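You operate a simulated robot arm through the tools that you are given. There is no shell and no other tool. Be economical: measure what you need, move in short steps, check, and stop when the job is done.

You are at the controls of a simulated two-armed robot. One attempt, no reset.

Task
Take the capacitor number two and put it on top of the valve number one. Take the brush with the green handle and leave it on the motor test bench. Turn the fan dial of the extractor to 2. Turn the batch dial to 2. Turn the stop dial to 4 mm. Pull the door marked cloths open. The order is free. Set down upright: capacitor number two.

Only the result counts: the job must be done as asked and must still hold three seconds after the hand-in. Knocking over, shifting, dropping, spilling or breaking anything else fails it. Flat cloth is picked up by pressing the open fingertips on it (5 to 10 N) and closing them slowly along it; thin cloth reads only 2 to 8 mm in the jaws.

Robot
Two 7-joint arms with two-finger parallel grippers on one trunk, on a base that drives. Base frame: it is fixed to the floor where the robot stands at the start and does not move with it; the origin is under the middle of the robot, x ahead of it, y to its left, z up; the surface under the hand at the start is at about z = 743. Units: mm, degrees, N and s.
The left shoulder is at the start at [20, 170, 1153], the right one opposite. With the tool pointing down near the work surface each hand reaches from about 100 to 660 mm from the robot's upright axis, wherever it stands, measured 20 degrees to its own side. Places, roughly: batch dial [-2800, 2800, 800]; brush with the green handle (20x3x2 cm) [3200, -200, 900]; capacitor number two [750, 0, 750]; door marked cloths [-5900, 1700, 400]; fan dial of the extractor [2500, 1800, 1500]; motor test bench [2400, 2300, 800]; stop dial [-4900, 2100, 1000]; valve number one [500, -250, 750]. Payload 3.8 kg a hand.
The tool frame of a hand sits at the grasp point between the pads (the TCP): z along the fingers, y along the line on which they close. The tips reach 30 mm beyond it. The gripper opens to 110 mm. The fingers are 20 mm wide and 10 mm thick; the gripper's body (48 by 112 mm) begins 55 mm behind the TCP.
Orientation is that of the tool frame in the base frame, as a unit quaternion [w, x, y, z]. With the fingers straight down and closing along the base's y, the tool's x points along the base's -x, its y along +y and its z along -z.

Tools
- The arms move only by the tool step_arm. It takes "left_commands", "right_commands" or both (then of equal length, played together; a hand with none holds still); each is a list of rows, each an object of numbers (a shift or turn left out is 0, a gripper value left out holds the last): "tx", "ty", "tz": the shift along the tool's x, y, z in mm; "rx", "ry", "rz": the turn, a rotation vector about the tool's x, y, z in degrees; "grip": the finger opening in mm, from 0 to 110. In form: [{"tx": .., "ty": .., "tz": .., "rx": .., "ry": .., "rz": .., "grip": ..}, ...]. A call has 1 to 10 rows; each row shifts and turns the commanded pose from where the row before left it, along the tool's axes as they then stand. A row lasts 0.2 s, in which the tool goes at most 50 mm and 8.6 degrees; a call with a longer step from one row to the next is refused whole, and so is a gripper value outside its range. Where a pose cannot be reached the arm comes as near as it can. A force on the tool above 40 N (or 10 N above the force at the start of the call, whichever is more), or a blocked arm, ends the call early, and 0.2 s more pass. Each finger travels about 72 mm/s and halts on what it meets, pressing with about 36 N; the grip force reading is that of the motor and also rises with nothing between the fingers. The clock runs only during rows and for 0.2 s after the last one: add rows that do not move to give the fingers time. The reply holds the time, the measured pose of the TCP, the force on the tool along the base axes, the opening and the grip force, in the units named above and with some noise, with the torque about the TCP (base axes, N m) and any sound that the robot's microphone picked up.
- Cameras (640 x 400 px; columns grow to the right, rows downward): "scene" is now at [103.2, -17, 1298.8]; the picture's right is [-0.18, -0.98, 0.00], its down [-0.61, 0.11, -0.79] and it looks along [0.77, -0.15, -0.62] (base axes); focal length 280 px, centre (320, 200). "left" rides on the left gripper at [72, -17, -103] in its tool frame; the picture's right is [0.23, 0.97, 0.00], its down [-0.76, 0.18, -0.62] and it looks along [-0.61, 0.14, 0.78] (tool axes); focal length 222 px, centre (320, 200). "right" rides on the right gripper at [72, 17, -103] in its tool frame; the picture's right is [-0.23, 0.97, 0.00], its down [-0.76, -0.18, -0.62] and it looks along [-0.61, -0.14, 0.78] (tool axes); focal length 222 px, centre (320, 200). There is no depth. A picture from a camera that has moved, and an enlarged one, comes with that camera's place and axes in the base frame and with its lens.
- grab_frame(camera): a new picture of that camera. No time passes.
- slide_trunk(by): slides the trunk up (or, below 0, down) by that many mm; the arms and the scene camera ride with it, the base frame stays. It gives what a move gives, with no picture.
- roll_base(legs): drives the robot by 1 to 6 legs, each [ahead, turn to the left] in mm and degrees, along the robot's own axes; the way and the turn of a leg run together, so that a leg with both is an arc; at most 1500 mm and 180 degrees a leg. The arms and the cameras ride along, it lands a little off, and it stops where it bumps. It gives what a move gives.
- turn_head(pan, tilt): turns the head with the scene camera to pan (to the left, within 80 degrees either way) and tilt (down, from -29 to 69), counted from straight ahead of the robot. It gives what a move gives.
- enlarge(camera, box): a new picture of the part [left, top, right, bottom] of that camera's present view, enlarged. No time passes.
- job_done(): hands the job in; it is judged then, once.

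Work in short steps. Places have to be worked out from the pictures, the camera data and where the tool is seen: move nearer, look again, correct. Check each grasp and each placing, and mend what went wrong. You have 165 turns and 138 pictures in all, those below and enlarged ones among them. Open the grippers and draw the arms clear of the work before you hand the job in, unless the task says otherwise.

The tools are called after ">>>" by a JSON object that holds its "api" and its "payload". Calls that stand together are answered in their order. step_arm: Moves the arms, as the interface text tells. Its arguments: {"type":"object","properties":{"left_commands":{"type":"array"},"right_commands":{"type":"array"}},"required":[]} The other tools are called the same way: slide_trunk (by) slides the trunk up or down; roll_base (legs) drives the base; turn_head (pan, tilt) turns the head that bears the scene camera; grab_frame (camera) takes a picture; enlarge (camera, box) takes an enlarged picture of a part of a camera's view; job_done () hands the job in.

At the start:

```text
time_s: 0.0
left_tcp_pos: [475.5, 107.6, 998.8]
left_tool_rot: [0.0, 0.0, 1.0, 0.001]
left_force: [0.0, 0.2, 0.7]
left_moment: [0.03, 0.02, 0.03]
left_opening: 110.2
left_grip_force: 0.1
right_tcp_pos: [403.2, -247.7, 1001.1]
right_tool_rot: [0.001, 0.0, 1.0, 0.0]
right_force: [0.2, 0.1, 0.3]
right_moment: [0.02, -0.02, -0.03]
right_opening: 110.1
right_grip_force: 0.0
trunk travel left (down, up): [-250.0, 320.0]
robot x, y, heading: [-1.0, 2.6, 0.1]
head pan, tilt: [-10.7, 38.2]
```

scene: 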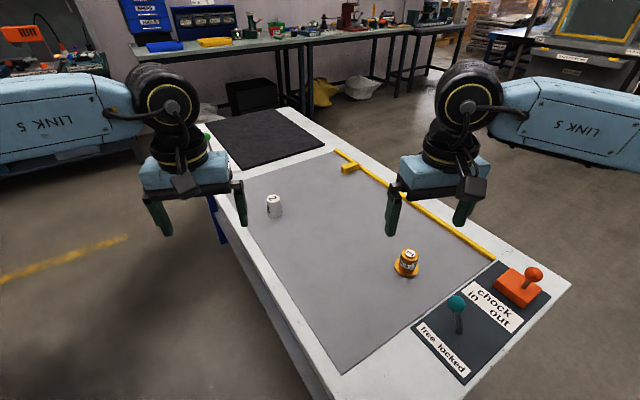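
right: 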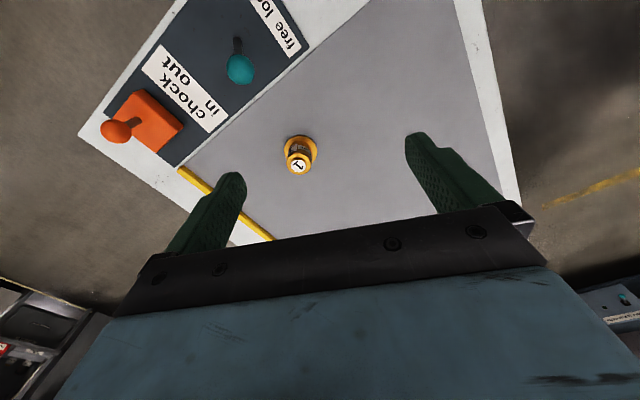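
left: 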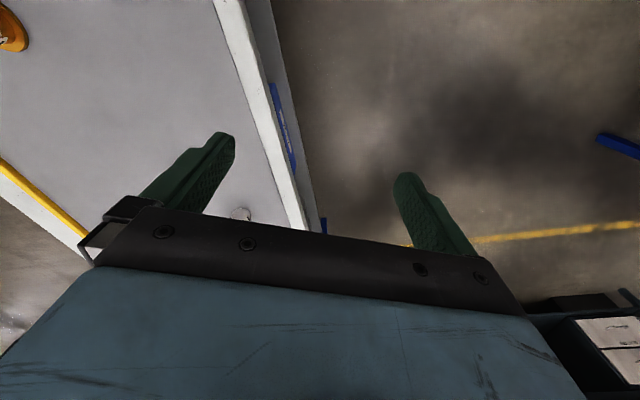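

I'll look closely at the capacitor and the valve first.

>>> {"api": "enlarge", "payload": {"camera": "scene", "box": [230, 150, 330, 230]}}

>>> {"api": "enlarge", "payload": {"camera": "scene", "box": [370, 220, 560, 380]}}

```text
5.00 times, centred on (280, 190) of scene
camera zoom: at [103.2, -17.0, 1298.8], right [-0.18, -0.98, 0.0], down [-0.61, 0.11, -0.79], along [0.77, -0.15, -0.62], focal length 1399 px, centre (520, 250)
```

zoom: 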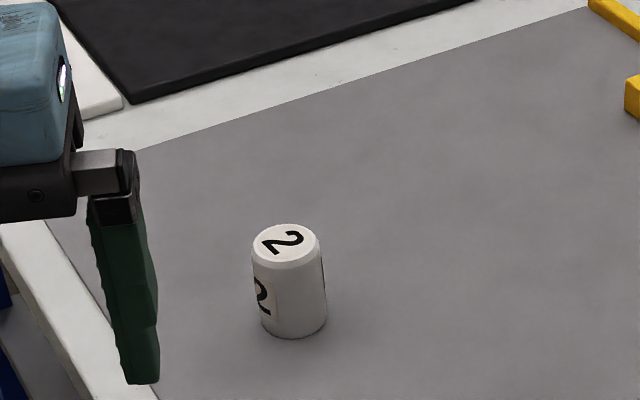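

```text
2.50 times, centred on (465, 300) of scene
camera zoom: at [103.2, -17.0, 1298.8], right [-0.18, -0.98, 0.0], down [-0.61, 0.11, -0.79], along [0.77, -0.15, -0.62], focal length 699 px, centre (-42, -50)
```

zoom: 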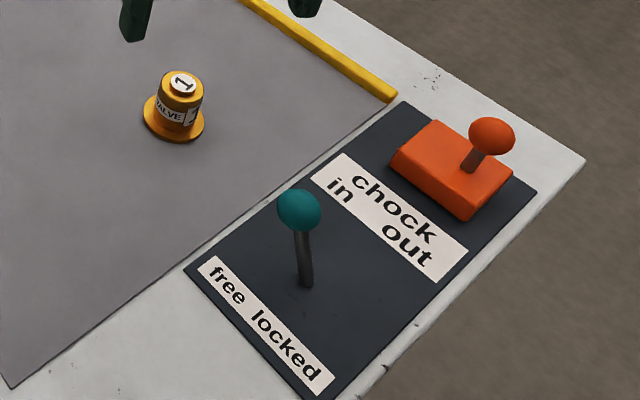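

Capacitor at about [749,-5], 40 mm across and 60 high; valve at about [487,-305], top at about z=804. The table is turned about 24°, so I want to stand to its left side; I check the free floor there first.

>>> {"api": "turn_head", "payload": {"pan": 55, "tilt": 30}}

>>> {"api": "grab_frame", "payload": {"camera": "scene"}}

```text
time_s: 1.4
left_tcp_pos: [475.2, 105.7, 998.8]
left_tool_rot: [0.0, 0.0, 1.0, 0.0]
left_force: [0.6, 0.3, -0.6]
left_moment: [-0.01, -0.02, 0.0]
left_opening: 109.9
left_grip_force: 0.0
right_tcp_pos: [403.8, -247.5, 1002.0]
right_tool_rot: [-0.001, 0.001, 1.0, 0.0]
right_force: [-0.3, 0.1, 0.5]
right_moment: [-0.01, -0.01, 0.03]
right_opening: 109.8
right_grip_force: 0.1
trunk travel left (down, up): [-250.0, 320.0]
robot x, y, heading: [2.5, -1.1, -0.0]
head pan, tilt: [55.0, 30.0]
```

```text
132 pictures are left
camera scene: at [70.4, 72.9, 1311.5], right [0.82, -0.57, 0.0], down [-0.29, -0.41, -0.87], along [0.5, 0.71, -0.5], focal length 280 px, centre (320, 200)
```

scene: 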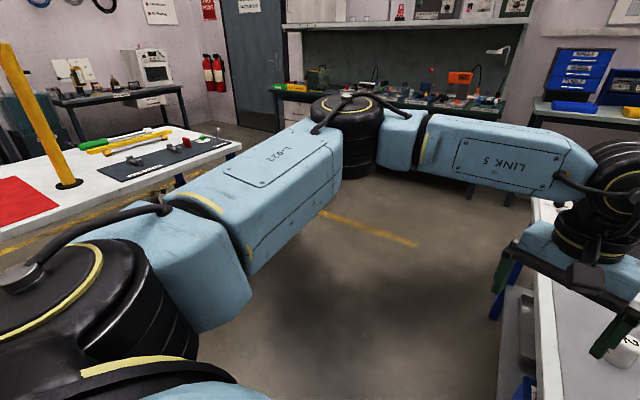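

The floor by the table's left side is free. I drive there and face the table.

>>> {"api": "roll_base", "payload": {"legs": [[0, 39], [515, 0], [0, -105]]}}

>>> {"api": "turn_head", "payload": {"pan": 0, "tilt": 50}}

>>> {"api": "grab_frame", "payload": {"camera": "scene"}}

```text
time_s: 3.2
left_tcp_pos: [294.4, 291.1, 998.6]
left_tool_rot: [0.0, -0.249, 0.968, 0.0]
left_force: [0.0, -0.3, -0.3]
left_moment: [0.01, -0.04, -0.02]
left_opening: 109.8
left_grip_force: 0.1
right_tcp_pos: [403.5, -54.1, 1001.9]
right_tool_rot: [0.0, -0.25, 0.968, 0.0]
right_force: [0.8, 0.5, 0.1]
right_moment: [-0.01, 0.02, -0.02]
right_opening: 110.1
right_grip_force: 0.1
trunk travel left (down, up): [-250.0, 320.0]
robot x, y, heading: [-72.1, -30.3, 28.1]
head pan, tilt: [55.0, 30.0]
stopped in leg 1: the robot was blocked; the commanded pose is now the measured one
```

```text
time_s: 4.4
left_tcp_pos: [293.9, 289.7, 998.1]
left_tool_rot: [0.0, -0.25, 0.968, -0.001]
left_force: [-0.3, -0.3, 0.7]
left_moment: [-0.03, 0.01, 0.03]
left_opening: 110.0
left_grip_force: 0.2
right_tcp_pos: [404.9, -54.9, 1001.1]
right_tool_rot: [0.0, -0.249, 0.969, 0.0]
right_force: [-1.0, 0.4, -0.2]
right_moment: [0.0, -0.03, -0.04]
right_opening: 110.2
right_grip_force: 0.1
trunk travel left (down, up): [-250.0, 320.0]
robot x, y, heading: [-65.1, -32.1, 28.1]
head pan, tilt: [0.0, 50.0]
```

```text
131 pictures are left
camera scene: at [13.8, 13.6, 1282.0], right [0.47, -0.88, 0.0], down [-0.68, -0.36, -0.64], along [0.57, 0.3, -0.77], focal length 280 px, centre (320, 200)
```

scene: 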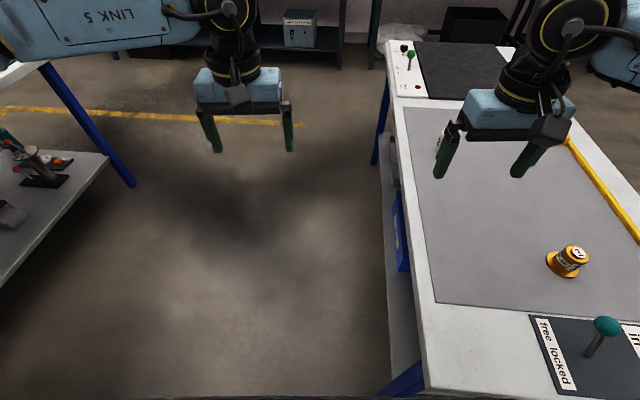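

The base was blocked, probably its corner against the table; the table's items still stand. I back off first, then go around wider.

>>> {"api": "roll_base", "payload": {"legs": [[-180, 0], [0, 35], [570, 0], [0, -53], [320, 0], [0, -76]]}}

>>> {"api": "grab_frame", "payload": {"camera": "scene"}}

```text
time_s: 17.8
left_tcp_pos: [636.9, 57.3, 997.5]
left_tool_rot: [0.0, 0.534, 0.845, 0.0]
left_force: [-0.7, -0.6, -0.3]
left_moment: [-0.03, 0.01, -0.04]
left_opening: 110.3
left_grip_force: 0.1
right_tcp_pos: [287.0, -30.6, 1002.6]
right_tool_rot: [0.0, 0.534, 0.846, 0.0]
right_force: [-0.4, -0.1, 0.0]
right_moment: [-0.01, 0.02, -0.01]
right_opening: 109.7
right_grip_force: 0.1
trunk travel left (down, up): [-250.0, 320.0]
robot x, y, heading: [338.0, 436.1, -65.4]
head pan, tilt: [0.0, 50.0]
```

```text
130 pictures are left
camera scene: at [375.8, 351.1, 1282.0], right [-0.91, -0.42, 0.0], down [-0.32, 0.7, -0.64], along [0.27, -0.58, -0.77], focal length 280 px, centre (320, 200)
```

scene: 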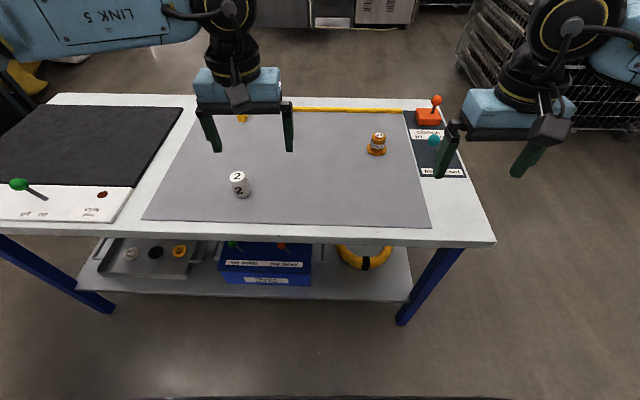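

Both items are well placed ahead. I drive 140 mm nearer to the table (edge about 436 mm ahead).

>>> {"api": "roll_base", "payload": {"legs": [[140, 0]]}}

>>> {"api": "grab_frame", "payload": {"camera": "scene"}}

>>> {"api": "grab_frame", "payload": {"camera": "right"}}

```text
time_s: 19.1
left_tcp_pos: [695.8, -71.1, 997.5]
left_tool_rot: [-0.001, 0.534, 0.845, 0.001]
left_force: [-0.2, 0.2, 0.2]
left_moment: [-0.01, 0.01, 0.01]
left_opening: 109.7
left_grip_force: 0.0
right_tcp_pos: [344.3, -159.7, 1000.2]
right_tool_rot: [-0.001, 0.534, 0.845, 0.0]
right_force: [1.0, 0.5, 0.5]
right_moment: [0.01, 0.02, 0.02]
right_opening: 110.1
right_grip_force: 0.0
trunk travel left (down, up): [-250.0, 320.0]
robot x, y, heading: [392.5, 310.8, -65.5]
head pan, tilt: [0.0, 50.0]
```

```text
129 pictures are left
camera scene: at [434.4, 223.1, 1281.8], right [-0.91, -0.42, 0.0], down [-0.32, 0.7, -0.64], along [0.27, -0.58, -0.77], focal length 280 px, centre (320, 200)
```

scene: 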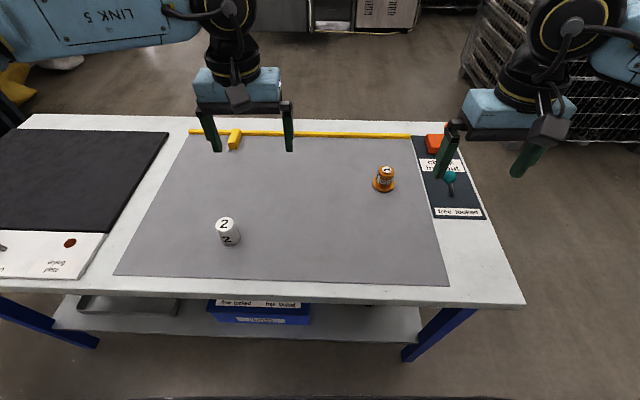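

```text
128 pictures are left
camera right: at [327.6, -84.3, 1104.4], right [0.98, 0.21, 0.0], down [0.17, -0.77, 0.62], along [0.13, -0.61, -0.78], focal length 222 px, centre (320, 200)
```

right: 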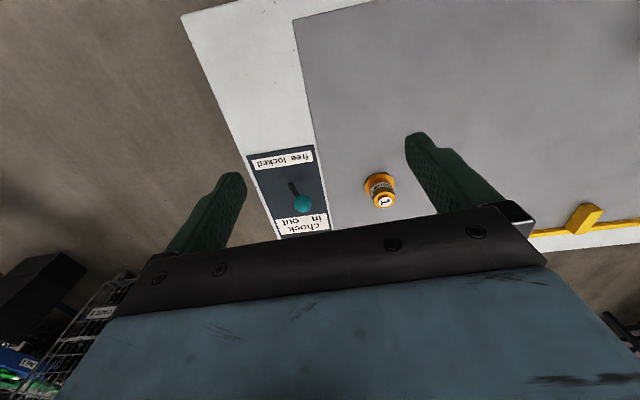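

Estimates: capacitor ~[755,0], valve ~[493,-297]. The right hand will do both; I swing the left hand aside to the left and bring the right one above the capacitor.

>>> {"api": "step_arm", "payload": {"left_commands": [{"tx": 18, "ty": 40, "tz": -6}, {"tx": 18, "ty": 40, "tz": -6}, {"tx": 18, "ty": 40, "tz": -6}, {"tx": 18, "ty": 40, "tz": -6}, {"tx": 18, "ty": 40, "tz": -6}, {"tx": 18, "ty": 40, "tz": -6}, {"tx": 18, "ty": 40, "tz": -6}, {"tx": 18, "ty": 30, "tz": -6}, {}, {}], "right_commands": [{}, {}, {"ty": 40}, {"ty": 40}, {"ty": 40}, {"ty": 40}, {"ty": 40}, {"ty": 40}, {"ty": 40}, {"ty": 20}]}}

>>> {"api": "grab_frame", "payload": {"camera": "scene"}}

```text
time_s: 21.3
left_tcp_pos: [913.2, 196.1, 1045.7]
left_tool_rot: [0.0, 0.535, 0.845, 0.001]
left_force: [0.1, 0.5, 0.3]
left_moment: [-0.02, -0.04, 0.01]
left_opening: 110.2
left_grip_force: 0.2
right_tcp_pos: [615.9, -29.4, 1001.3]
right_tool_rot: [0.0, 0.536, 0.845, 0.0]
right_force: [0.8, -0.6, 0.1]
right_moment: [0.0, 0.02, 0.01]
right_opening: 109.9
right_grip_force: 0.0
trunk travel left (down, up): [-250.0, 320.0]
robot x, y, heading: [396.4, 313.6, -65.4]
head pan, tilt: [0.0, 50.0]
```

```text
127 pictures are left
camera scene: at [434.1, 224.4, 1282.0], right [-0.91, -0.42, 0.0], down [-0.32, 0.7, -0.64], along [0.27, -0.58, -0.77], focal length 280 px, centre (320, 200)
```

scene: 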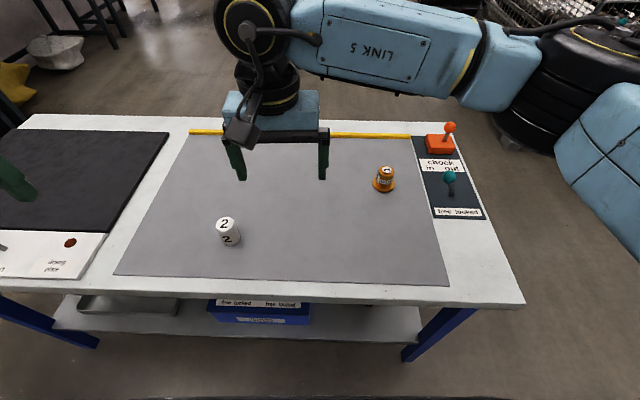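

Clear. I move on to above the capacitor and down to z≈930, then look with the wrist camera.

>>> {"api": "step_arm", "payload": {"right_commands": [{"tx": -8, "ty": 36, "tz": 10}, {"tx": -8, "ty": 36, "tz": 20}, {"tx": -8, "ty": 36, "tz": 20}, {"tx": -7, "ty": 30, "tz": 20}, {}]}}

>>> {"api": "grab_frame", "payload": {"camera": "right"}}

```text
time_s: 22.5
left_tcp_pos: [912.0, 194.4, 1044.6]
left_tool_rot: [0.0, 0.534, 0.845, 0.0]
left_force: [0.5, 0.8, 0.0]
left_moment: [0.01, 0.02, 0.0]
left_opening: 109.8
left_grip_force: 0.0
right_tcp_pos: [744.2, -1.1, 938.5]
right_tool_rot: [0.001, 0.534, 0.846, 0.0]
right_force: [-0.2, 0.5, 0.1]
right_moment: [0.01, 0.01, -0.02]
right_opening: 109.8
right_grip_force: 0.1
right hand out of reach, approached as far as the arm can: row 4
trunk travel left (down, up): [-250.0, 320.0]
robot x, y, heading: [398.3, 315.8, -65.0]
head pan, tilt: [0.0, 50.0]
```

```text
126 pictures are left
camera right: at [726.0, 74.1, 1041.2], right [0.98, 0.21, 0.0], down [0.17, -0.76, 0.62], along [0.13, -0.61, -0.78], focal length 222 px, centre (320, 200)
```

right: 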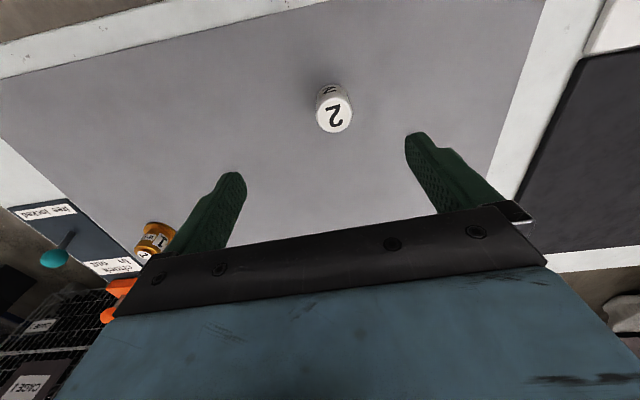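

The right hand is near its limit across the body; capacitor is at about [757,1]. I re-aim the base 12° left: back off, turn, forward again.

>>> {"api": "roll_base", "payload": {"legs": [[-60, 0], [0, 12], [60, 0]]}}

>>> {"api": "grab_frame", "payload": {"camera": "right"}}

```text
time_s: 24.8
left_tcp_pos: [938.2, 310.6, 1045.1]
left_tool_rot: [0.0, 0.443, 0.897, 0.001]
left_force: [-0.8, -1.1, 0.1]
left_moment: [0.08, 0.04, 0.02]
left_opening: 110.1
left_grip_force: 0.2
right_tcp_pos: [812.0, 86.1, 938.2]
right_tool_rot: [0.0, 0.443, 0.897, 0.0]
right_force: [0.0, -0.6, 1.1]
right_moment: [0.01, 0.03, -0.02]
right_opening: 110.0
right_grip_force: 0.1
trunk travel left (down, up): [-250.0, 320.0]
robot x, y, heading: [405.8, 321.2, -53.4]
head pan, tilt: [0.0, 50.0]
```

```text
125 pictures are left
camera right: at [780.2, 153.8, 1041.0], right [0.91, 0.41, 0.0], down [0.32, -0.71, 0.62], along [0.26, -0.57, -0.78], focal length 222 px, centre (320, 200)
```

right: 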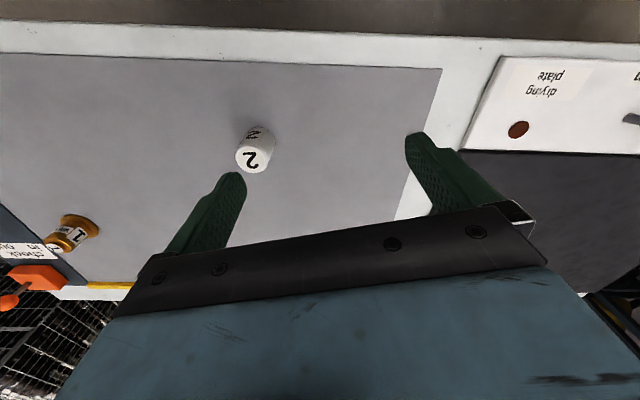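

Capacitor confirmed at [757,1]. I shift to over it (95 mm right, 36 ahead) and go down to z≈860.

>>> {"api": "step_arm", "payload": {"right_commands": [{"tx": -12, "ty": -32}, {"tx": -12, "ty": -32}, {"tx": -11.5, "ty": -31}, {"tz": 25}, {"tz": 25}, {"tz": 25}, {}]}}

>>> {"api": "grab_frame", "payload": {"camera": "right"}}

```text
time_s: 26.4
left_tcp_pos: [936.1, 312.0, 1045.4]
left_tool_rot: [0.0, 0.443, 0.896, 0.0]
left_force: [-0.2, 0.2, 0.5]
left_moment: [-0.01, -0.01, 0.0]
left_opening: 110.1
left_grip_force: 0.1
right_tcp_pos: [757.5, -0.2, 862.8]
right_tool_rot: [-0.001, 0.443, 0.897, 0.0]
right_force: [1.2, -0.5, 0.1]
right_moment: [0.02, 0.01, -0.02]
right_opening: 110.0
right_grip_force: 0.1
trunk travel left (down, up): [-250.0, 320.0]
robot x, y, heading: [406.2, 321.7, -53.6]
head pan, tilt: [0.0, 50.0]
```

```text
124 pictures are left
camera right: at [725.7, 68.6, 965.8], right [0.91, 0.41, 0.0], down [0.32, -0.71, 0.62], along [0.26, -0.57, -0.78], focal length 222 px, centre (320, 200)
```

right: 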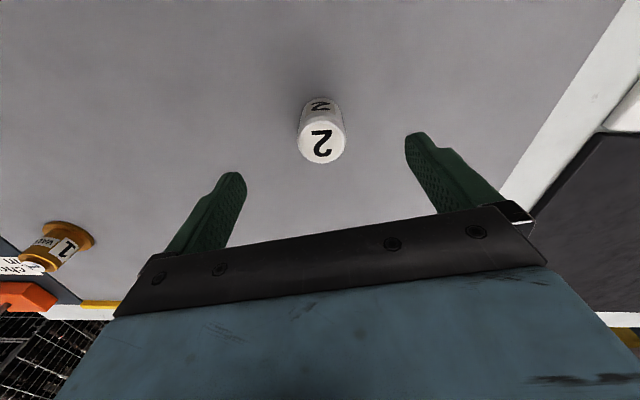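

Centred within a millimetre. I descend to z≈788 and close.

>>> {"api": "step_arm", "payload": {"right_commands": [{"tz": 20}, {"tz": 20}, {"tz": 20}, {"tz": 14}, {}, {"grip": 80}, {"grip": 50}, {"grip": 36}, {"grip": 30}, {}]}}

>>> {"api": "grab_frame", "payload": {"camera": "right"}}

```text
time_s: 28.6
left_tcp_pos: [937.1, 311.0, 1044.8]
left_tool_rot: [-0.001, 0.443, 0.896, 0.0]
left_force: [-1.1, 0.9, 0.4]
left_moment: [0.02, -0.01, 0.01]
left_opening: 109.9
left_grip_force: 0.0
right_tcp_pos: [760.3, -2.3, 788.8]
right_tool_rot: [0.0, 0.443, 0.896, 0.0]
right_force: [0.4, 1.0, -0.2]
right_moment: [-0.02, -0.02, -0.02]
right_opening: 38.4
right_grip_force: 36.0
trunk travel left (down, up): [-250.0, 320.0]
robot x, y, heading: [407.4, 321.4, -53.4]
head pan, tilt: [0.0, 50.0]
```

```text
123 pictures are left
camera right: at [726.5, 68.6, 892.1], right [0.91, 0.41, 0.0], down [0.32, -0.71, 0.62], along [0.26, -0.57, -0.78], focal length 222 px, centre (320, 200)
```

right: 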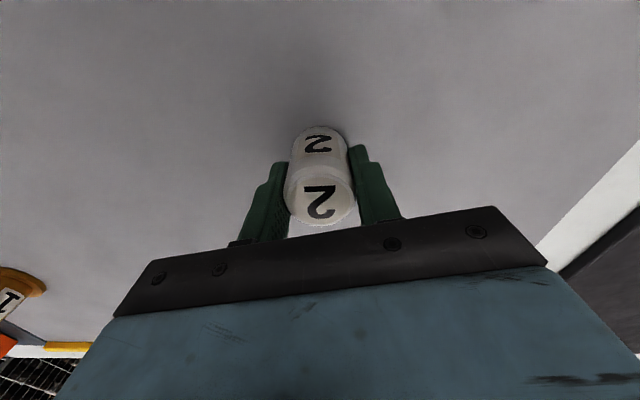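

Gripped at 38.4 mm. I lift straight up 130 mm.

>>> {"api": "step_arm", "payload": {"right_commands": [{"tz": -10}, {"tz": -20}, {"tz": -25}, {"tz": -25}, {"tz": -25}, {"tz": -25}, {}]}}

>>> {"api": "grab_frame", "payload": {"camera": "right"}}

>>> {"api": "grab_frame", "payload": {"camera": "scene"}}

```text
time_s: 30.2
left_tcp_pos: [936.5, 310.5, 1045.1]
left_tool_rot: [0.0, 0.443, 0.896, -0.001]
left_force: [0.1, -0.8, -0.1]
left_moment: [0.01, -0.04, 0.05]
left_opening: 110.0
left_grip_force: 0.0
right_tcp_pos: [758.7, -0.8, 919.5]
right_tool_rot: [0.0, 0.443, 0.896, 0.0]
right_force: [1.1, 0.0, -0.6]
right_moment: [-0.03, 0.0, -0.01]
right_opening: 38.4
right_grip_force: 36.4
trunk travel left (down, up): [-250.0, 320.0]
robot x, y, heading: [410.2, 321.3, -53.5]
head pan, tilt: [0.0, 50.0]
```

```text
122 pictures are left
camera right: at [725.7, 68.5, 1023.1], right [0.91, 0.41, 0.0], down [0.32, -0.71, 0.62], along [0.26, -0.57, -0.78], focal length 222 px, centre (320, 200)
```

right: 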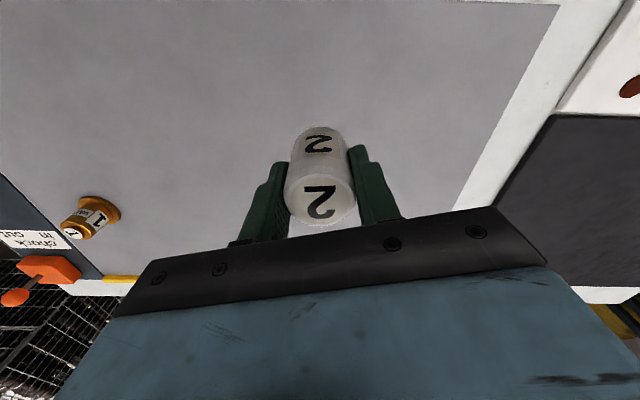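

```text
121 pictures are left
camera scene: at [462.6, 240.6, 1281.9], right [-0.8, -0.6, 0.0], down [-0.46, 0.62, -0.64], along [0.38, -0.52, -0.77], focal length 280 px, centre (320, 200)
```

scene: 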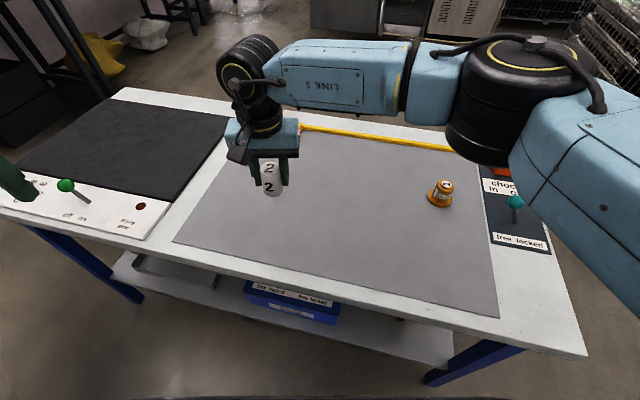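

Held well. Valve estimate ~[495,-293]. I move across to above it at z≈960.

>>> {"api": "step_arm", "payload": {"right_commands": [{"tx": -8, "ty": -38.6, "tz": -8}, {"tx": -8, "ty": -38.6, "tz": -8}, {"tx": -8, "ty": -38.6, "tz": -8}, {"tx": -8, "ty": -38.6, "tz": -8}, {"tx": -8, "ty": -38.6, "tz": -8}, {"tx": -8, "ty": -38.6}, {"tx": -8, "ty": -38.6}, {"tx": -8, "ty": -38.6}, {"tx": -8, "ty": -38.6}, {"tx": -7, "ty": -38.6}]}}

>>> {"api": "grab_frame", "payload": {"camera": "right"}}

>>> {"api": "grab_frame", "payload": {"camera": "scene"}}

```text
time_s: 32.4
left_tcp_pos: [937.0, 311.0, 1044.7]
left_tool_rot: [0.0, 0.443, 0.896, 0.0]
left_force: [-0.5, -0.7, -0.3]
left_moment: [0.0, -0.01, 0.0]
left_opening: 109.7
left_grip_force: 0.0
right_tcp_pos: [498.0, -297.9, 959.0]
right_tool_rot: [0.0, 0.443, 0.896, 0.0]
right_force: [-0.6, 0.4, -0.5]
right_moment: [-0.03, 0.02, 0.02]
right_opening: 38.4
right_grip_force: 36.4
trunk travel left (down, up): [-250.0, 320.0]
robot x, y, heading: [404.1, 320.9, -53.4]
head pan, tilt: [0.0, 50.0]
```

```text
120 pictures are left
camera right: at [466.8, -229.2, 1062.5], right [0.91, 0.41, 0.0], down [0.32, -0.71, 0.62], along [0.26, -0.57, -0.78], focal length 222 px, centre (320, 200)
```

right: 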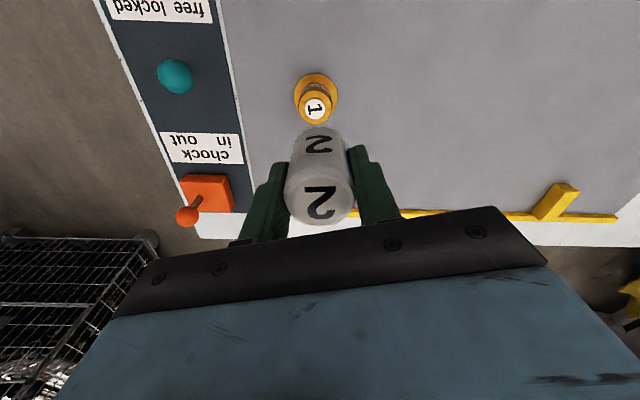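

```text
119 pictures are left
camera scene: at [462.0, 240.3, 1281.9], right [-0.8, -0.6, 0.0], down [-0.46, 0.62, -0.64], along [0.38, -0.52, -0.77], focal length 280 px, centre (320, 200)
```

scene: 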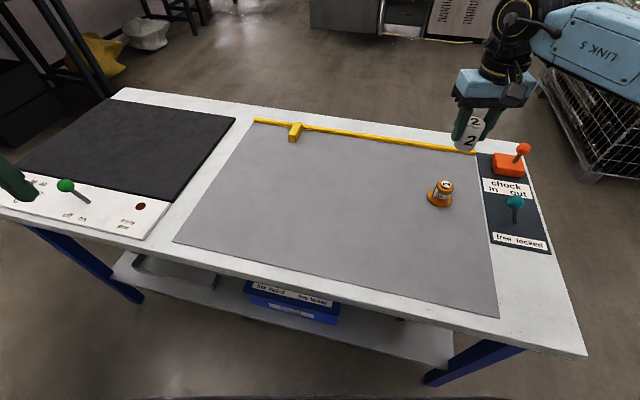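

I zoom on the valve's top in the wrist camera to fix its position precisely.

>>> {"api": "enlarge", "payload": {"camera": "right", "box": [270, 60, 370, 135]}}

>>> {"api": "enlarge", "payload": {"camera": "scene", "box": [400, 160, 480, 220]}}

```text
5.33 times, centred on (320, 98) of right
camera zoom: at [466.8, -229.2, 1062.5], right [0.91, 0.41, 0.0], down [0.32, -0.71, 0.62], along [0.26, -0.57, -0.78], focal length 1185 px, centre (320, 747)
```

zoom: 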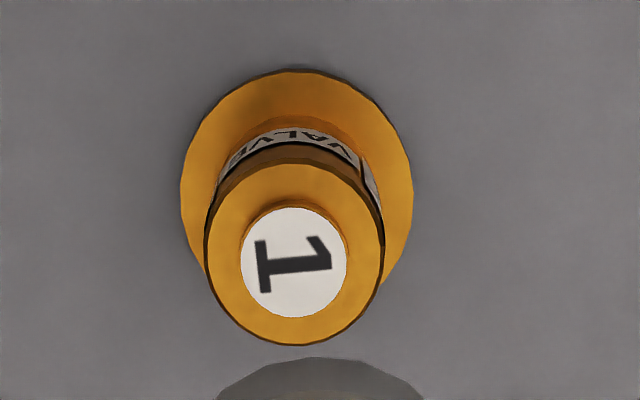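

```text
6.67 times, centred on (440, 190) of scene
camera zoom: at [462.0, 240.3, 1281.9], right [-0.8, -0.6, 0.0], down [-0.46, 0.62, -0.64], along [0.38, -0.52, -0.77], focal length 1865 px, centre (-480, 267)
```

zoom: 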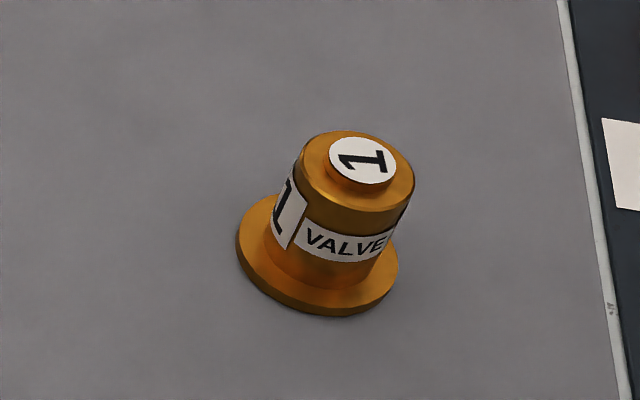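

Valve axis at about [493.5,-302.5], top ~801. I correct by 5 mm right and 3 mm ahead, and go down to z≈862 for another look.

>>> {"api": "step_arm", "payload": {"right_commands": [{"tx": -2.8, "ty": -5.2}, {"tz": 25}, {"tz": 25}, {"tz": 25}, {"tz": 22}, {}]}}

>>> {"api": "enlarge", "payload": {"camera": "scene", "box": [400, 130, 500, 220]}}

>>> {"api": "grab_frame", "payload": {"camera": "right"}}

```text
time_s: 33.8
left_tcp_pos: [937.9, 312.1, 1045.5]
left_tool_rot: [-0.002, 0.442, 0.897, 0.0]
left_force: [-1.0, 0.3, 0.0]
left_moment: [0.03, -0.02, -0.01]
left_opening: 110.0
left_grip_force: 0.0
right_tcp_pos: [498.0, -303.8, 861.7]
right_tool_rot: [0.0, 0.443, 0.897, 0.0]
right_force: [-0.2, -0.2, -0.4]
right_moment: [0.01, -0.01, 0.01]
right_opening: 38.4
right_grip_force: 36.0
trunk travel left (down, up): [-250.0, 320.0]
robot x, y, heading: [406.9, 318.9, -53.2]
head pan, tilt: [0.0, 50.0]
```

```text
4.44 times, centred on (450, 175) of scene
camera zoom: at [462.5, 240.7, 1282.0], right [-0.8, -0.6, 0.0], down [-0.46, 0.62, -0.64], along [0.38, -0.52, -0.77], focal length 1243 px, centre (-258, 311)
```

zoom: 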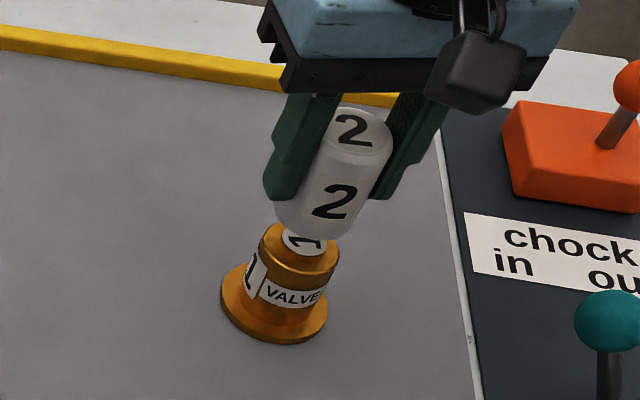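

```text
115 pictures are left
camera right: at [465.5, -233.7, 965.5], right [0.91, 0.41, 0.0], down [0.32, -0.71, 0.62], along [0.26, -0.57, -0.78], focal length 222 px, centre (320, 200)
```

right: 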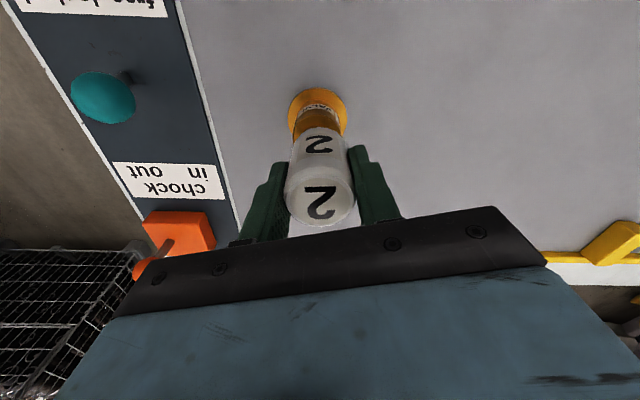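

Aligned within about 1.5 mm. I lower to z≈850 and then in small steps until contact shows.

>>> {"api": "step_arm", "payload": {"right_commands": [{"ty": -1.3, "tz": 4}, {"tz": 4}, {"tz": 2}, {"tz": 1}, {"tz": 1}, {"tz": 1}, {}]}}

>>> {"api": "enlarge", "payload": {"camera": "scene", "box": [400, 130, 500, 220]}}

```text
time_s: 35.4
left_tcp_pos: [936.4, 311.7, 1044.8]
left_tool_rot: [0.0, 0.443, 0.897, 0.001]
left_force: [-0.4, 0.1, -0.6]
left_moment: [-0.02, -0.01, 0.0]
left_opening: 109.9
left_grip_force: 0.0
right_tcp_pos: [495.7, -304.0, 849.2]
right_tool_rot: [0.0, 0.443, 0.896, 0.0]
right_force: [0.6, 0.9, -0.3]
right_moment: [0.01, -0.03, -0.02]
right_opening: 38.2
right_grip_force: 35.7
trunk travel left (down, up): [-250.0, 320.0]
robot x, y, heading: [406.6, 323.0, -53.4]
head pan, tilt: [0.0, 50.0]
```

```text
4.44 times, centred on (450, 175) of scene
camera zoom: at [462.5, 240.7, 1281.9], right [-0.8, -0.6, 0.0], down [-0.46, 0.62, -0.64], along [0.38, -0.52, -0.77], focal length 1243 px, centre (-258, 311)
```

zoom: 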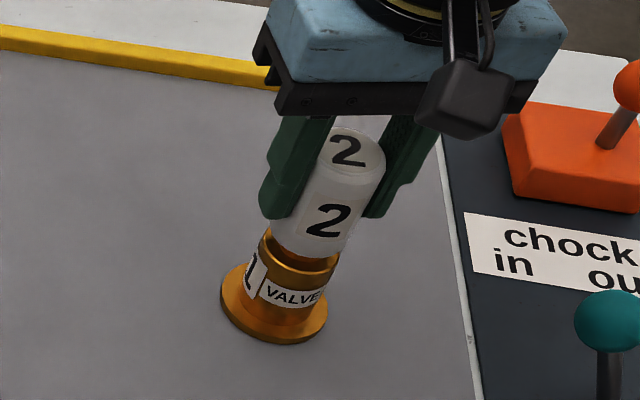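

Very near the top now. I go on in 0.7 mm steps, watching the force.

>>> {"api": "step_arm", "payload": {"right_commands": [{"tz": 0.7}, {"tz": 0.7}, {"tz": 0.7}, {}]}}

```text
time_s: 36.4
left_tcp_pos: [937.0, 311.3, 1044.9]
left_tool_rot: [0.0, 0.443, 0.897, 0.0]
left_force: [0.6, -0.3, 0.1]
left_moment: [0.02, -0.01, 0.01]
left_opening: 109.9
left_grip_force: 0.0
right_tcp_pos: [496.5, -304.3, 847.3]
right_tool_rot: [0.0, 0.443, 0.897, 0.0]
right_force: [-0.7, 0.0, -0.5]
right_moment: [0.01, 0.04, 0.01]
right_opening: 38.3
right_grip_force: 36.4
trunk travel left (down, up): [-250.0, 320.0]
robot x, y, heading: [403.4, 322.1, -53.4]
head pan, tilt: [0.0, 50.0]
```

No contact yet; further down.

>>> {"api": "step_arm", "payload": {"right_commands": [{"tz": 0.8}, {"tz": 0.8}, {"tz": 0.8}, {}]}}

```text
time_s: 37.4
left_tcp_pos: [937.5, 310.7, 1044.8]
left_tool_rot: [0.0, 0.443, 0.897, 0.0]
left_force: [0.2, -0.8, -0.1]
left_moment: [-0.01, -0.01, 0.02]
left_opening: 109.8
left_grip_force: 0.0
right_tcp_pos: [496.6, -305.0, 843.4]
right_tool_rot: [0.0, 0.443, 0.897, 0.001]
right_force: [0.3, -0.6, -1.4]
right_moment: [-0.01, -0.03, 0.01]
right_opening: 38.5
right_grip_force: 35.8
trunk travel left (down, up): [-250.0, 320.0]
robot x, y, heading: [407.8, 320.6, -53.6]
head pan, tilt: [0.0, 50.0]
```

>>> {"api": "step_arm", "payload": {"right_commands": [{"tz": 0.6}, {"tz": 0.6}, {}]}}

>>> {"api": "enlarge", "payload": {"camera": "scene", "box": [420, 150, 480, 210]}}

```text
time_s: 38.2
left_tcp_pos: [936.6, 311.4, 1045.6]
left_tool_rot: [0.0, 0.443, 0.896, 0.0]
left_force: [-1.2, 0.1, 0.1]
left_moment: [0.0, 0.01, -0.02]
left_opening: 110.2
left_grip_force: 0.0
right_tcp_pos: [495.8, -304.4, 841.3]
right_tool_rot: [0.0, 0.443, 0.896, 0.0]
right_force: [-0.3, -0.6, -0.3]
right_moment: [0.01, 0.0, -0.01]
right_opening: 38.0
right_grip_force: 36.1
trunk travel left (down, up): [-250.0, 320.0]
robot x, y, heading: [404.7, 320.1, -53.1]
head pan, tilt: [0.0, 50.0]
```

```text
6.67 times, centred on (450, 180) of scene
camera zoom: at [462.5, 240.7, 1282.0], right [-0.8, -0.6, 0.0], down [-0.46, 0.62, -0.64], along [0.38, -0.52, -0.77], focal length 1865 px, centre (-547, 333)
```

zoom: 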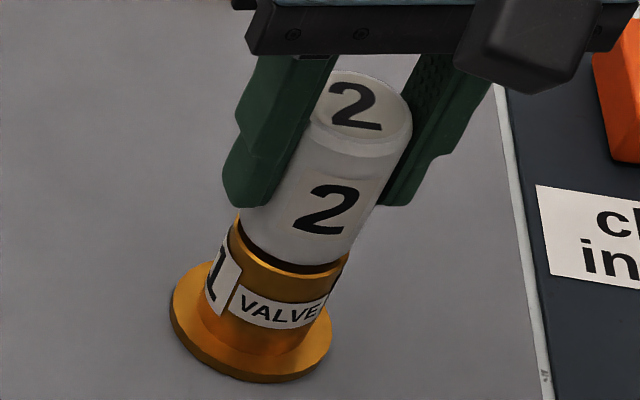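

>>> {"api": "step_arm", "payload": {"right_commands": [{"tz": 0.6}, {"tz": 0.6}, {}]}}

```text
time_s: 39.0
left_tcp_pos: [936.0, 310.9, 1045.2]
left_tool_rot: [-0.001, 0.443, 0.896, 0.001]
left_force: [0.1, -1.1, -0.4]
left_moment: [0.0, 0.02, -0.02]
left_opening: 110.0
left_grip_force: 0.0
right_tcp_pos: [495.1, -303.5, 843.5]
right_tool_rot: [0.001, 0.443, 0.897, 0.0]
right_force: [-1.0, -0.2, 6.6]
right_moment: [-0.06, 0.04, 0.03]
right_opening: 38.0
right_grip_force: 36.0
trunk travel left (down, up): [-250.0, 320.0]
robot x, y, heading: [406.5, 320.8, -53.5]
head pan, tilt: [0.0, 50.0]
```

Contact (6.6 N). I release gently and then rise straight up.

>>> {"api": "step_arm", "payload": {"right_commands": [{"grip": 40}, {"grip": 44}, {"grip": 52}, {"grip": 64}, {"grip": 80}, {}, {"tz": -15}, {"tz": -25}, {"tz": -35}, {"tz": -35}]}}

>>> {"api": "enlarge", "payload": {"camera": "scene", "box": [400, 130, 500, 220]}}

```text
time_s: 41.2
left_tcp_pos: [936.0, 311.1, 1045.1]
left_tool_rot: [0.0, 0.444, 0.896, 0.0]
left_force: [-0.3, 0.0, -0.5]
left_moment: [-0.03, -0.01, 0.02]
left_opening: 109.8
left_grip_force: 0.2
right_tcp_pos: [496.8, -304.5, 951.8]
right_tool_rot: [0.001, 0.443, 0.896, 0.001]
right_force: [0.7, 0.0, 0.9]
right_moment: [0.02, -0.04, -0.02]
right_opening: 80.0
right_grip_force: 0.0
trunk travel left (down, up): [-250.0, 320.0]
robot x, y, heading: [407.1, 322.7, -53.5]
head pan, tilt: [0.0, 50.0]
```

```text
4.44 times, centred on (450, 175) of scene
camera zoom: at [462.5, 241.0, 1282.0], right [-0.8, -0.6, 0.0], down [-0.46, 0.62, -0.64], along [0.38, -0.52, -0.77], focal length 1243 px, centre (-258, 311)
```

zoom: 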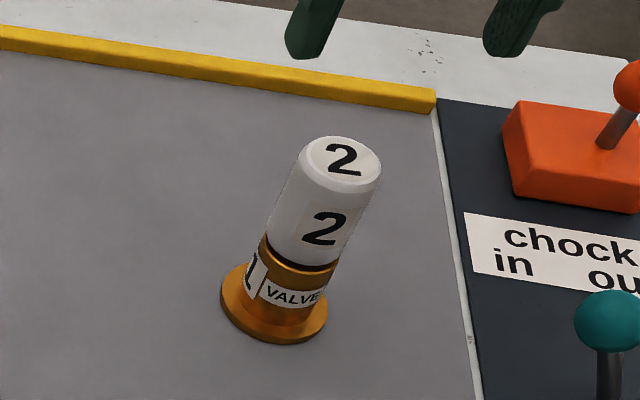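

The capacitor stands on the valve. I tuck both arms, back off from the table and survey the way to the brush.

>>> {"api": "step_arm", "payload": {"left_commands": [{"ty": -20}, {"ty": -30}, {"ty": -30}, {"ty": -30}, {"ty": -30}, {"ty": -30}, {}], "right_commands": [{"tz": -40}, {"tx": 25, "tz": -20}, {"tx": 45, "ty": 10}, {"tx": 45, "ty": 10}, {"tx": 45, "ty": 10}, {"tx": 45, "ty": 10}, {"tx": 45, "ty": 10}]}}

>>> {"api": "roll_base", "payload": {"legs": [[-250, 0], [0, 65]]}}

>>> {"api": "turn_head", "payload": {"pan": 0, "tilt": 15}}

>>> {"api": "grab_frame", "payload": {"camera": "scene"}}

```text
time_s: 42.8
left_tcp_pos: [801.7, 209.1, 1045.7]
left_tool_rot: [0.0, 0.443, 0.897, 0.0]
left_force: [-0.7, -0.3, -0.2]
left_moment: [0.01, 0.0, 0.01]
left_opening: 110.1
left_grip_force: 0.0
right_tcp_pos: [383.5, -74.3, 1011.3]
right_tool_rot: [0.0, 0.443, 0.897, 0.0]
right_force: [-0.3, -0.2, -0.3]
right_moment: [0.01, 0.01, -0.03]
right_opening: 80.0
right_grip_force: 0.2
trunk travel left (down, up): [-250.0, 320.0]
robot x, y, heading: [406.4, 321.2, -53.1]
head pan, tilt: [0.0, 50.0]
```

```text
time_s: 47.5
left_tcp_pos: [527.7, 830.6, 1045.1]
left_tool_rot: [-0.001, -0.106, 0.994, 0.0]
left_force: [0.0, 0.0, -0.1]
left_moment: [0.01, 0.0, -0.02]
left_opening: 110.0
left_grip_force: 0.1
right_tcp_pos: [606.7, 332.0, 1011.2]
right_tool_rot: [0.0, -0.106, 0.994, 0.0]
right_force: [-0.7, 0.1, 0.6]
right_moment: [-0.02, 0.0, 0.0]
right_opening: 79.5
right_grip_force: 0.1
trunk travel left (down, up): [-250.0, 320.0]
robot x, y, heading: [260.4, 523.2, 11.5]
head pan, tilt: [0.0, 50.0]
```

```text
time_s: 48.5
left_tcp_pos: [527.6, 831.4, 1044.3]
left_tool_rot: [0.0, -0.107, 0.994, 0.0]
left_force: [-0.1, -0.7, 0.4]
left_moment: [-0.01, 0.01, 0.03]
left_opening: 110.3
left_grip_force: 0.0
right_tcp_pos: [606.4, 331.8, 1011.1]
right_tool_rot: [0.0, -0.107, 0.994, 0.0]
right_force: [-0.1, 0.5, -0.2]
right_moment: [-0.02, 0.03, 0.0]
right_opening: 80.1
right_grip_force: 0.0
trunk travel left (down, up): [-250.0, 320.0]
robot x, y, heading: [260.0, 524.0, 11.2]
head pan, tilt: [0.0, 15.0]
```

```text
111 pictures are left
camera scene: at [367.5, 543.2, 1335.6], right [0.2, -0.98, 0.0], down [-0.25, -0.05, -0.97], along [0.95, 0.19, -0.26], focal length 280 px, centre (320, 200)
```

scene: 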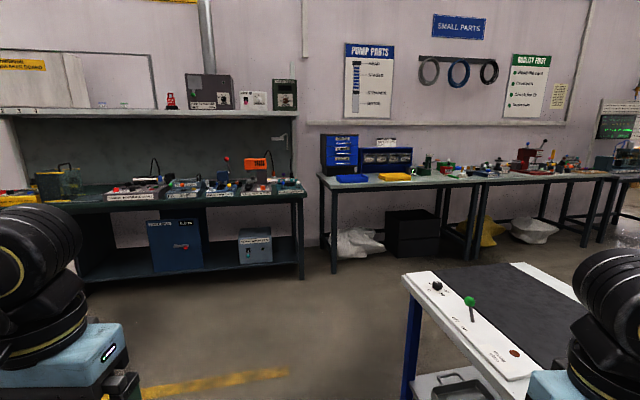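

I zoom on the brush area and the extractor controls.

>>> {"api": "enlarge", "payload": {"camera": "scene", "box": [380, 130, 580, 200]}}

>>> {"api": "enlarge", "payload": {"camera": "scene", "box": [30, 60, 310, 210]}}

```text
3.20 times, centred on (480, 165) of scene
camera zoom: at [367.5, 543.2, 1335.6], right [0.2, -0.98, 0.0], down [-0.25, -0.05, -0.97], along [0.95, 0.19, -0.26], focal length 895 px, centre (-192, 312)
```

zoom: 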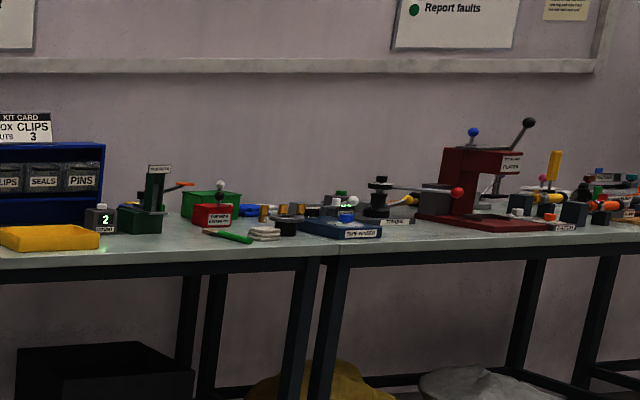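

```text
2.29 times, centred on (170, 135) of scene
camera zoom: at [367.5, 543.2, 1335.6], right [0.2, -0.98, 0.0], down [-0.25, -0.05, -0.97], along [0.95, 0.19, -0.26], focal length 640 px, centre (663, 349)
```

zoom: 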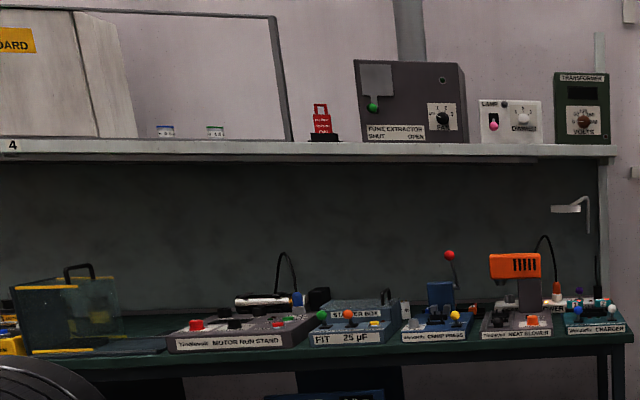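

The brush with green handle lies at the front of the long bench near [3080,-150]. I drive around the table's far end and stop short of the bench.

>>> {"api": "roll_base", "payload": {"legs": [[0, 3], [1490, 0], [0, -66], [1270, 0], [0, 52]]}}

>>> {"api": "turn_head", "payload": {"pan": 0, "tilt": 35}}

>>> {"api": "grab_frame", "payload": {"camera": "scene"}}

```text
time_s: 67.6
left_tcp_pos: [2829.2, 172.5, 1045.7]
left_tool_rot: [0.001, -0.021, 1.0, 0.001]
left_force: [0.2, -0.6, 1.1]
left_moment: [-0.03, -0.02, 0.01]
left_opening: 110.0
left_grip_force: 0.1
right_tcp_pos: [2822.4, -332.7, 1011.8]
right_tool_rot: [0.0, -0.021, 1.0, 0.0]
right_force: [-0.7, -0.3, -0.3]
right_moment: [-0.01, 0.02, 0.02]
right_opening: 80.1
right_grip_force: 0.1
trunk travel left (down, up): [-250.0, 320.0]
robot x, y, heading: [2509.0, -87.3, 1.7]
head pan, tilt: [0.0, 15.0]
```

```text
time_s: 68.4
left_tcp_pos: [2829.2, 171.0, 1044.6]
left_tool_rot: [0.001, -0.02, 1.0, 0.0]
left_force: [0.2, 0.0, -0.1]
left_moment: [-0.01, -0.01, 0.04]
left_opening: 110.1
left_grip_force: 0.1
right_tcp_pos: [2821.9, -332.1, 1010.3]
right_tool_rot: [-0.001, -0.021, 1.0, 0.0]
right_force: [-1.2, 0.9, 1.0]
right_moment: [0.03, -0.03, -0.01]
right_opening: 80.0
right_grip_force: 0.0
trunk travel left (down, up): [-250.0, 320.0]
robot x, y, heading: [2509.3, -87.6, 1.5]
head pan, tilt: [0.0, 35.0]
```

```text
108 pictures are left
camera scene: at [2616.9, -84.4, 1303.8], right [0.03, -1.0, 0.0], down [-0.57, -0.01, -0.82], along [0.82, 0.02, -0.57], focal length 280 px, centre (320, 200)
```

scene: 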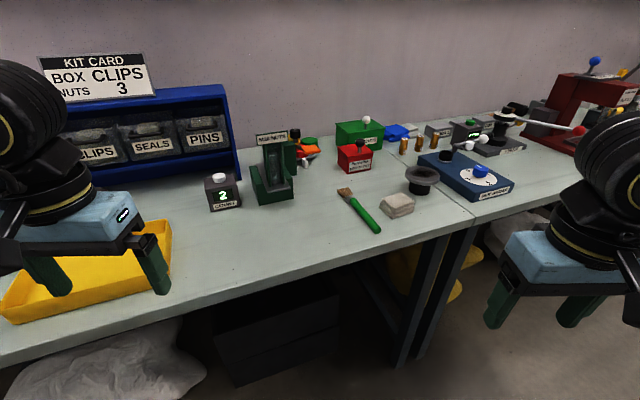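

The brush lies from about [3129,-213] (green end) to [3309,-133] (bristles), the bench edge at x≈3038. I drive 170 mm closer.

>>> {"api": "roll_base", "payload": {"legs": [[170, 0]]}}

>>> {"api": "turn_head", "payload": {"pan": 0, "tilt": 45}}

>>> {"api": "grab_frame", "payload": {"camera": "scene"}}

>>> {"api": "grab_frame", "payload": {"camera": "right"}}

```text
time_s: 69.9
left_tcp_pos: [3000.8, 177.2, 1043.9]
left_tool_rot: [0.001, -0.02, 1.0, 0.0]
left_force: [-0.4, 0.1, -0.1]
left_moment: [-0.02, 0.01, 0.01]
left_opening: 110.1
left_grip_force: 0.0
right_tcp_pos: [2991.7, -328.2, 1010.8]
right_tool_rot: [-0.001, -0.02, 1.0, 0.0]
right_force: [0.7, 0.6, 0.0]
right_moment: [-0.02, 0.02, 0.0]
right_opening: 80.2
right_grip_force: 0.1
trunk travel left (down, up): [-250.0, 320.0]
robot x, y, heading: [2682.2, -83.0, 1.2]
head pan, tilt: [0.0, 35.0]
```

```text
time_s: 70.6
left_tcp_pos: [2999.1, 177.7, 1046.6]
left_tool_rot: [0.0, -0.02, 1.0, -0.001]
left_force: [0.2, -0.7, -0.1]
left_moment: [-0.01, 0.01, 0.03]
left_opening: 110.1
left_grip_force: 0.0
right_tcp_pos: [2991.1, -327.9, 1011.2]
right_tool_rot: [0.001, -0.021, 1.0, 0.0]
right_force: [0.6, -0.1, -0.1]
right_moment: [-0.02, -0.01, -0.02]
right_opening: 79.8
right_grip_force: 0.1
trunk travel left (down, up): [-250.0, 320.0]
robot x, y, heading: [2678.7, -82.3, 1.5]
head pan, tilt: [0.0, 45.0]
```

```text
107 pictures are left
camera scene: at [2779.6, -80.3, 1288.9], right [0.03, -1.0, 0.0], down [-0.71, -0.02, -0.71], along [0.71, 0.02, -0.71], focal length 280 px, centre (320, 200)
```

scene: 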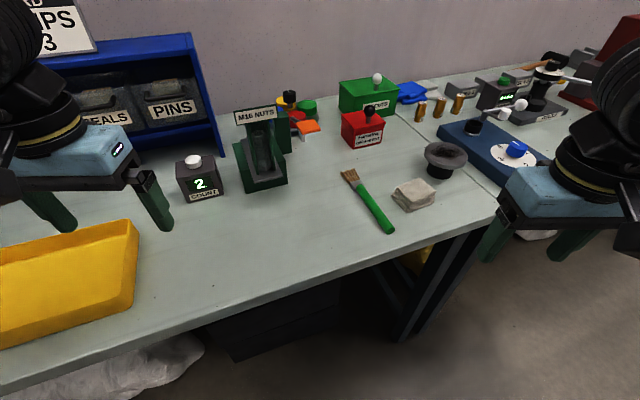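

```text
106 pictures are left
camera right: at [2916.5, -312.9, 1114.7], right [0.19, 0.98, 0.0], down [0.77, -0.15, 0.62], along [0.61, -0.12, -0.78], focal length 222 px, centre (320, 200)
```

right: 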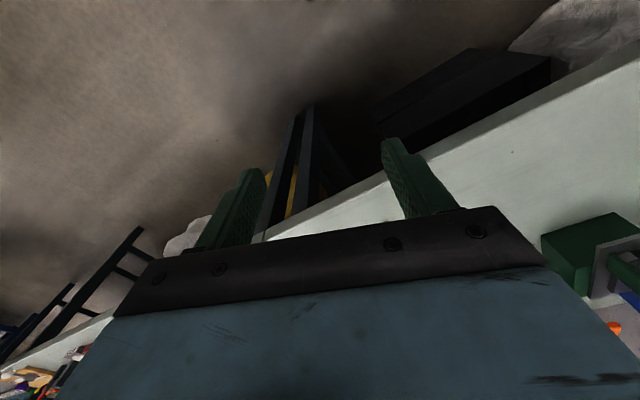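

Bench is turned about 22°; the brush spans [3132,-210] to [3301,-137], its surface z≈850. I bring the right hand above the handle's middle [3203,-179], turned 22°, opening 56.

>>> {"api": "step_arm", "payload": {"right_commands": [{"tx": -36, "ty": 24, "grip": 56}, {"tx": -36, "ty": 24}, {"tx": -36, "ty": 24}, {"tx": -36, "ty": 24}, {"tx": -36, "ty": 24}, {"tx": -35, "ty": 24}, {"rz": -7.4}, {"rz": -7.4}, {"rz": -7.3}, {"tz": 30}]}}

>>> {"api": "grab_frame", "payload": {"camera": "right"}}

```text
time_s: 72.8
left_tcp_pos: [2998.3, 176.3, 1045.5]
left_tool_rot: [0.0, -0.02, 1.0, 0.0]
left_force: [0.2, 0.4, -0.2]
left_moment: [0.0, 0.0, 0.0]
left_opening: 110.0
left_grip_force: 0.0
right_tcp_pos: [3200.1, -176.2, 981.0]
right_tool_rot: [0.0, -0.212, 0.977, 0.001]
right_force: [0.0, -0.3, -0.3]
right_moment: [-0.02, -0.02, -0.01]
right_opening: 56.3
right_grip_force: 0.0
trunk travel left (down, up): [-250.0, 320.0]
robot x, y, heading: [2679.5, -85.8, 1.2]
head pan, tilt: [0.0, 45.0]
```

```text
105 pictures are left
camera right: at [3126.1, -188.8, 1084.6], right [-0.2, 0.98, 0.0], down [0.77, 0.15, 0.62], along [0.61, 0.12, -0.78], focal length 222 px, centre (320, 200)
```

right: 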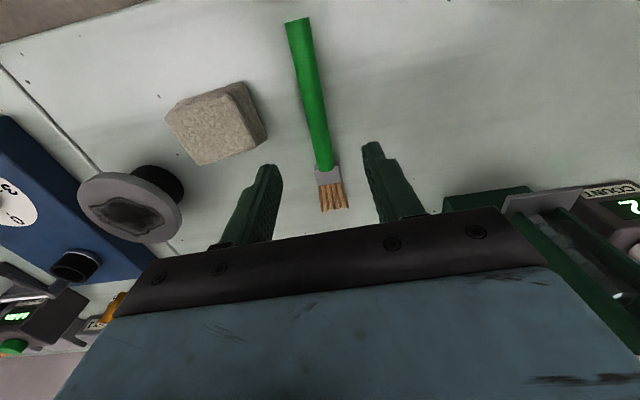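

Brush confirmed: handle [3128,-207], bristles [3315,-127], angle 23°. I shift 18 mm ahead, and come down to z≈890.

>>> {"api": "step_arm", "payload": {"right_commands": [{"tx": -17.7, "ty": -3.2, "rz": 1.3}, {"tz": 25}, {"tz": 25}, {"tz": 22}, {"tz": 10}, {"tz": 8}, {}]}}

>>> {"api": "grab_frame", "payload": {"camera": "right"}}

```text
time_s: 74.4
left_tcp_pos: [2998.1, 176.4, 1046.6]
left_tool_rot: [0.0, -0.02, 1.0, 0.001]
left_force: [-0.9, 1.1, 0.4]
left_moment: [-0.02, -0.01, 0.04]
left_opening: 110.0
left_grip_force: 0.1
right_tcp_pos: [3218.2, -171.7, 890.5]
right_tool_rot: [0.0, -0.201, 0.98, 0.0]
right_force: [0.6, 0.7, -0.9]
right_moment: [0.02, 0.01, 0.01]
right_opening: 56.2
right_grip_force: 0.0
trunk travel left (down, up): [-250.0, 320.0]
robot x, y, heading: [2680.9, -84.4, 1.7]
head pan, tilt: [0.0, 45.0]
```

```text
104 pictures are left
camera right: at [3142.8, -182.9, 994.3], right [-0.17, 0.98, 0.0], down [0.77, 0.14, 0.62], along [0.61, 0.11, -0.78], focal length 222 px, centre (320, 200)
```

right: 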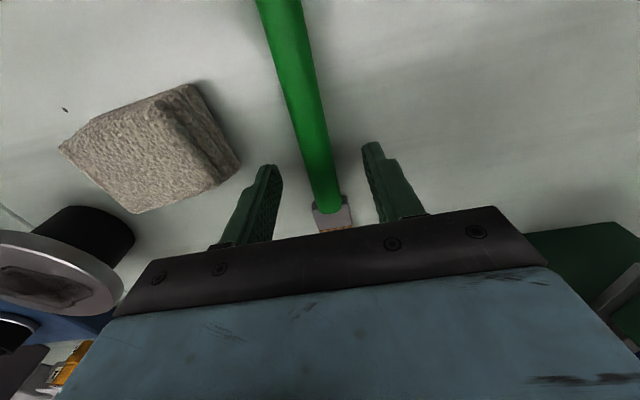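

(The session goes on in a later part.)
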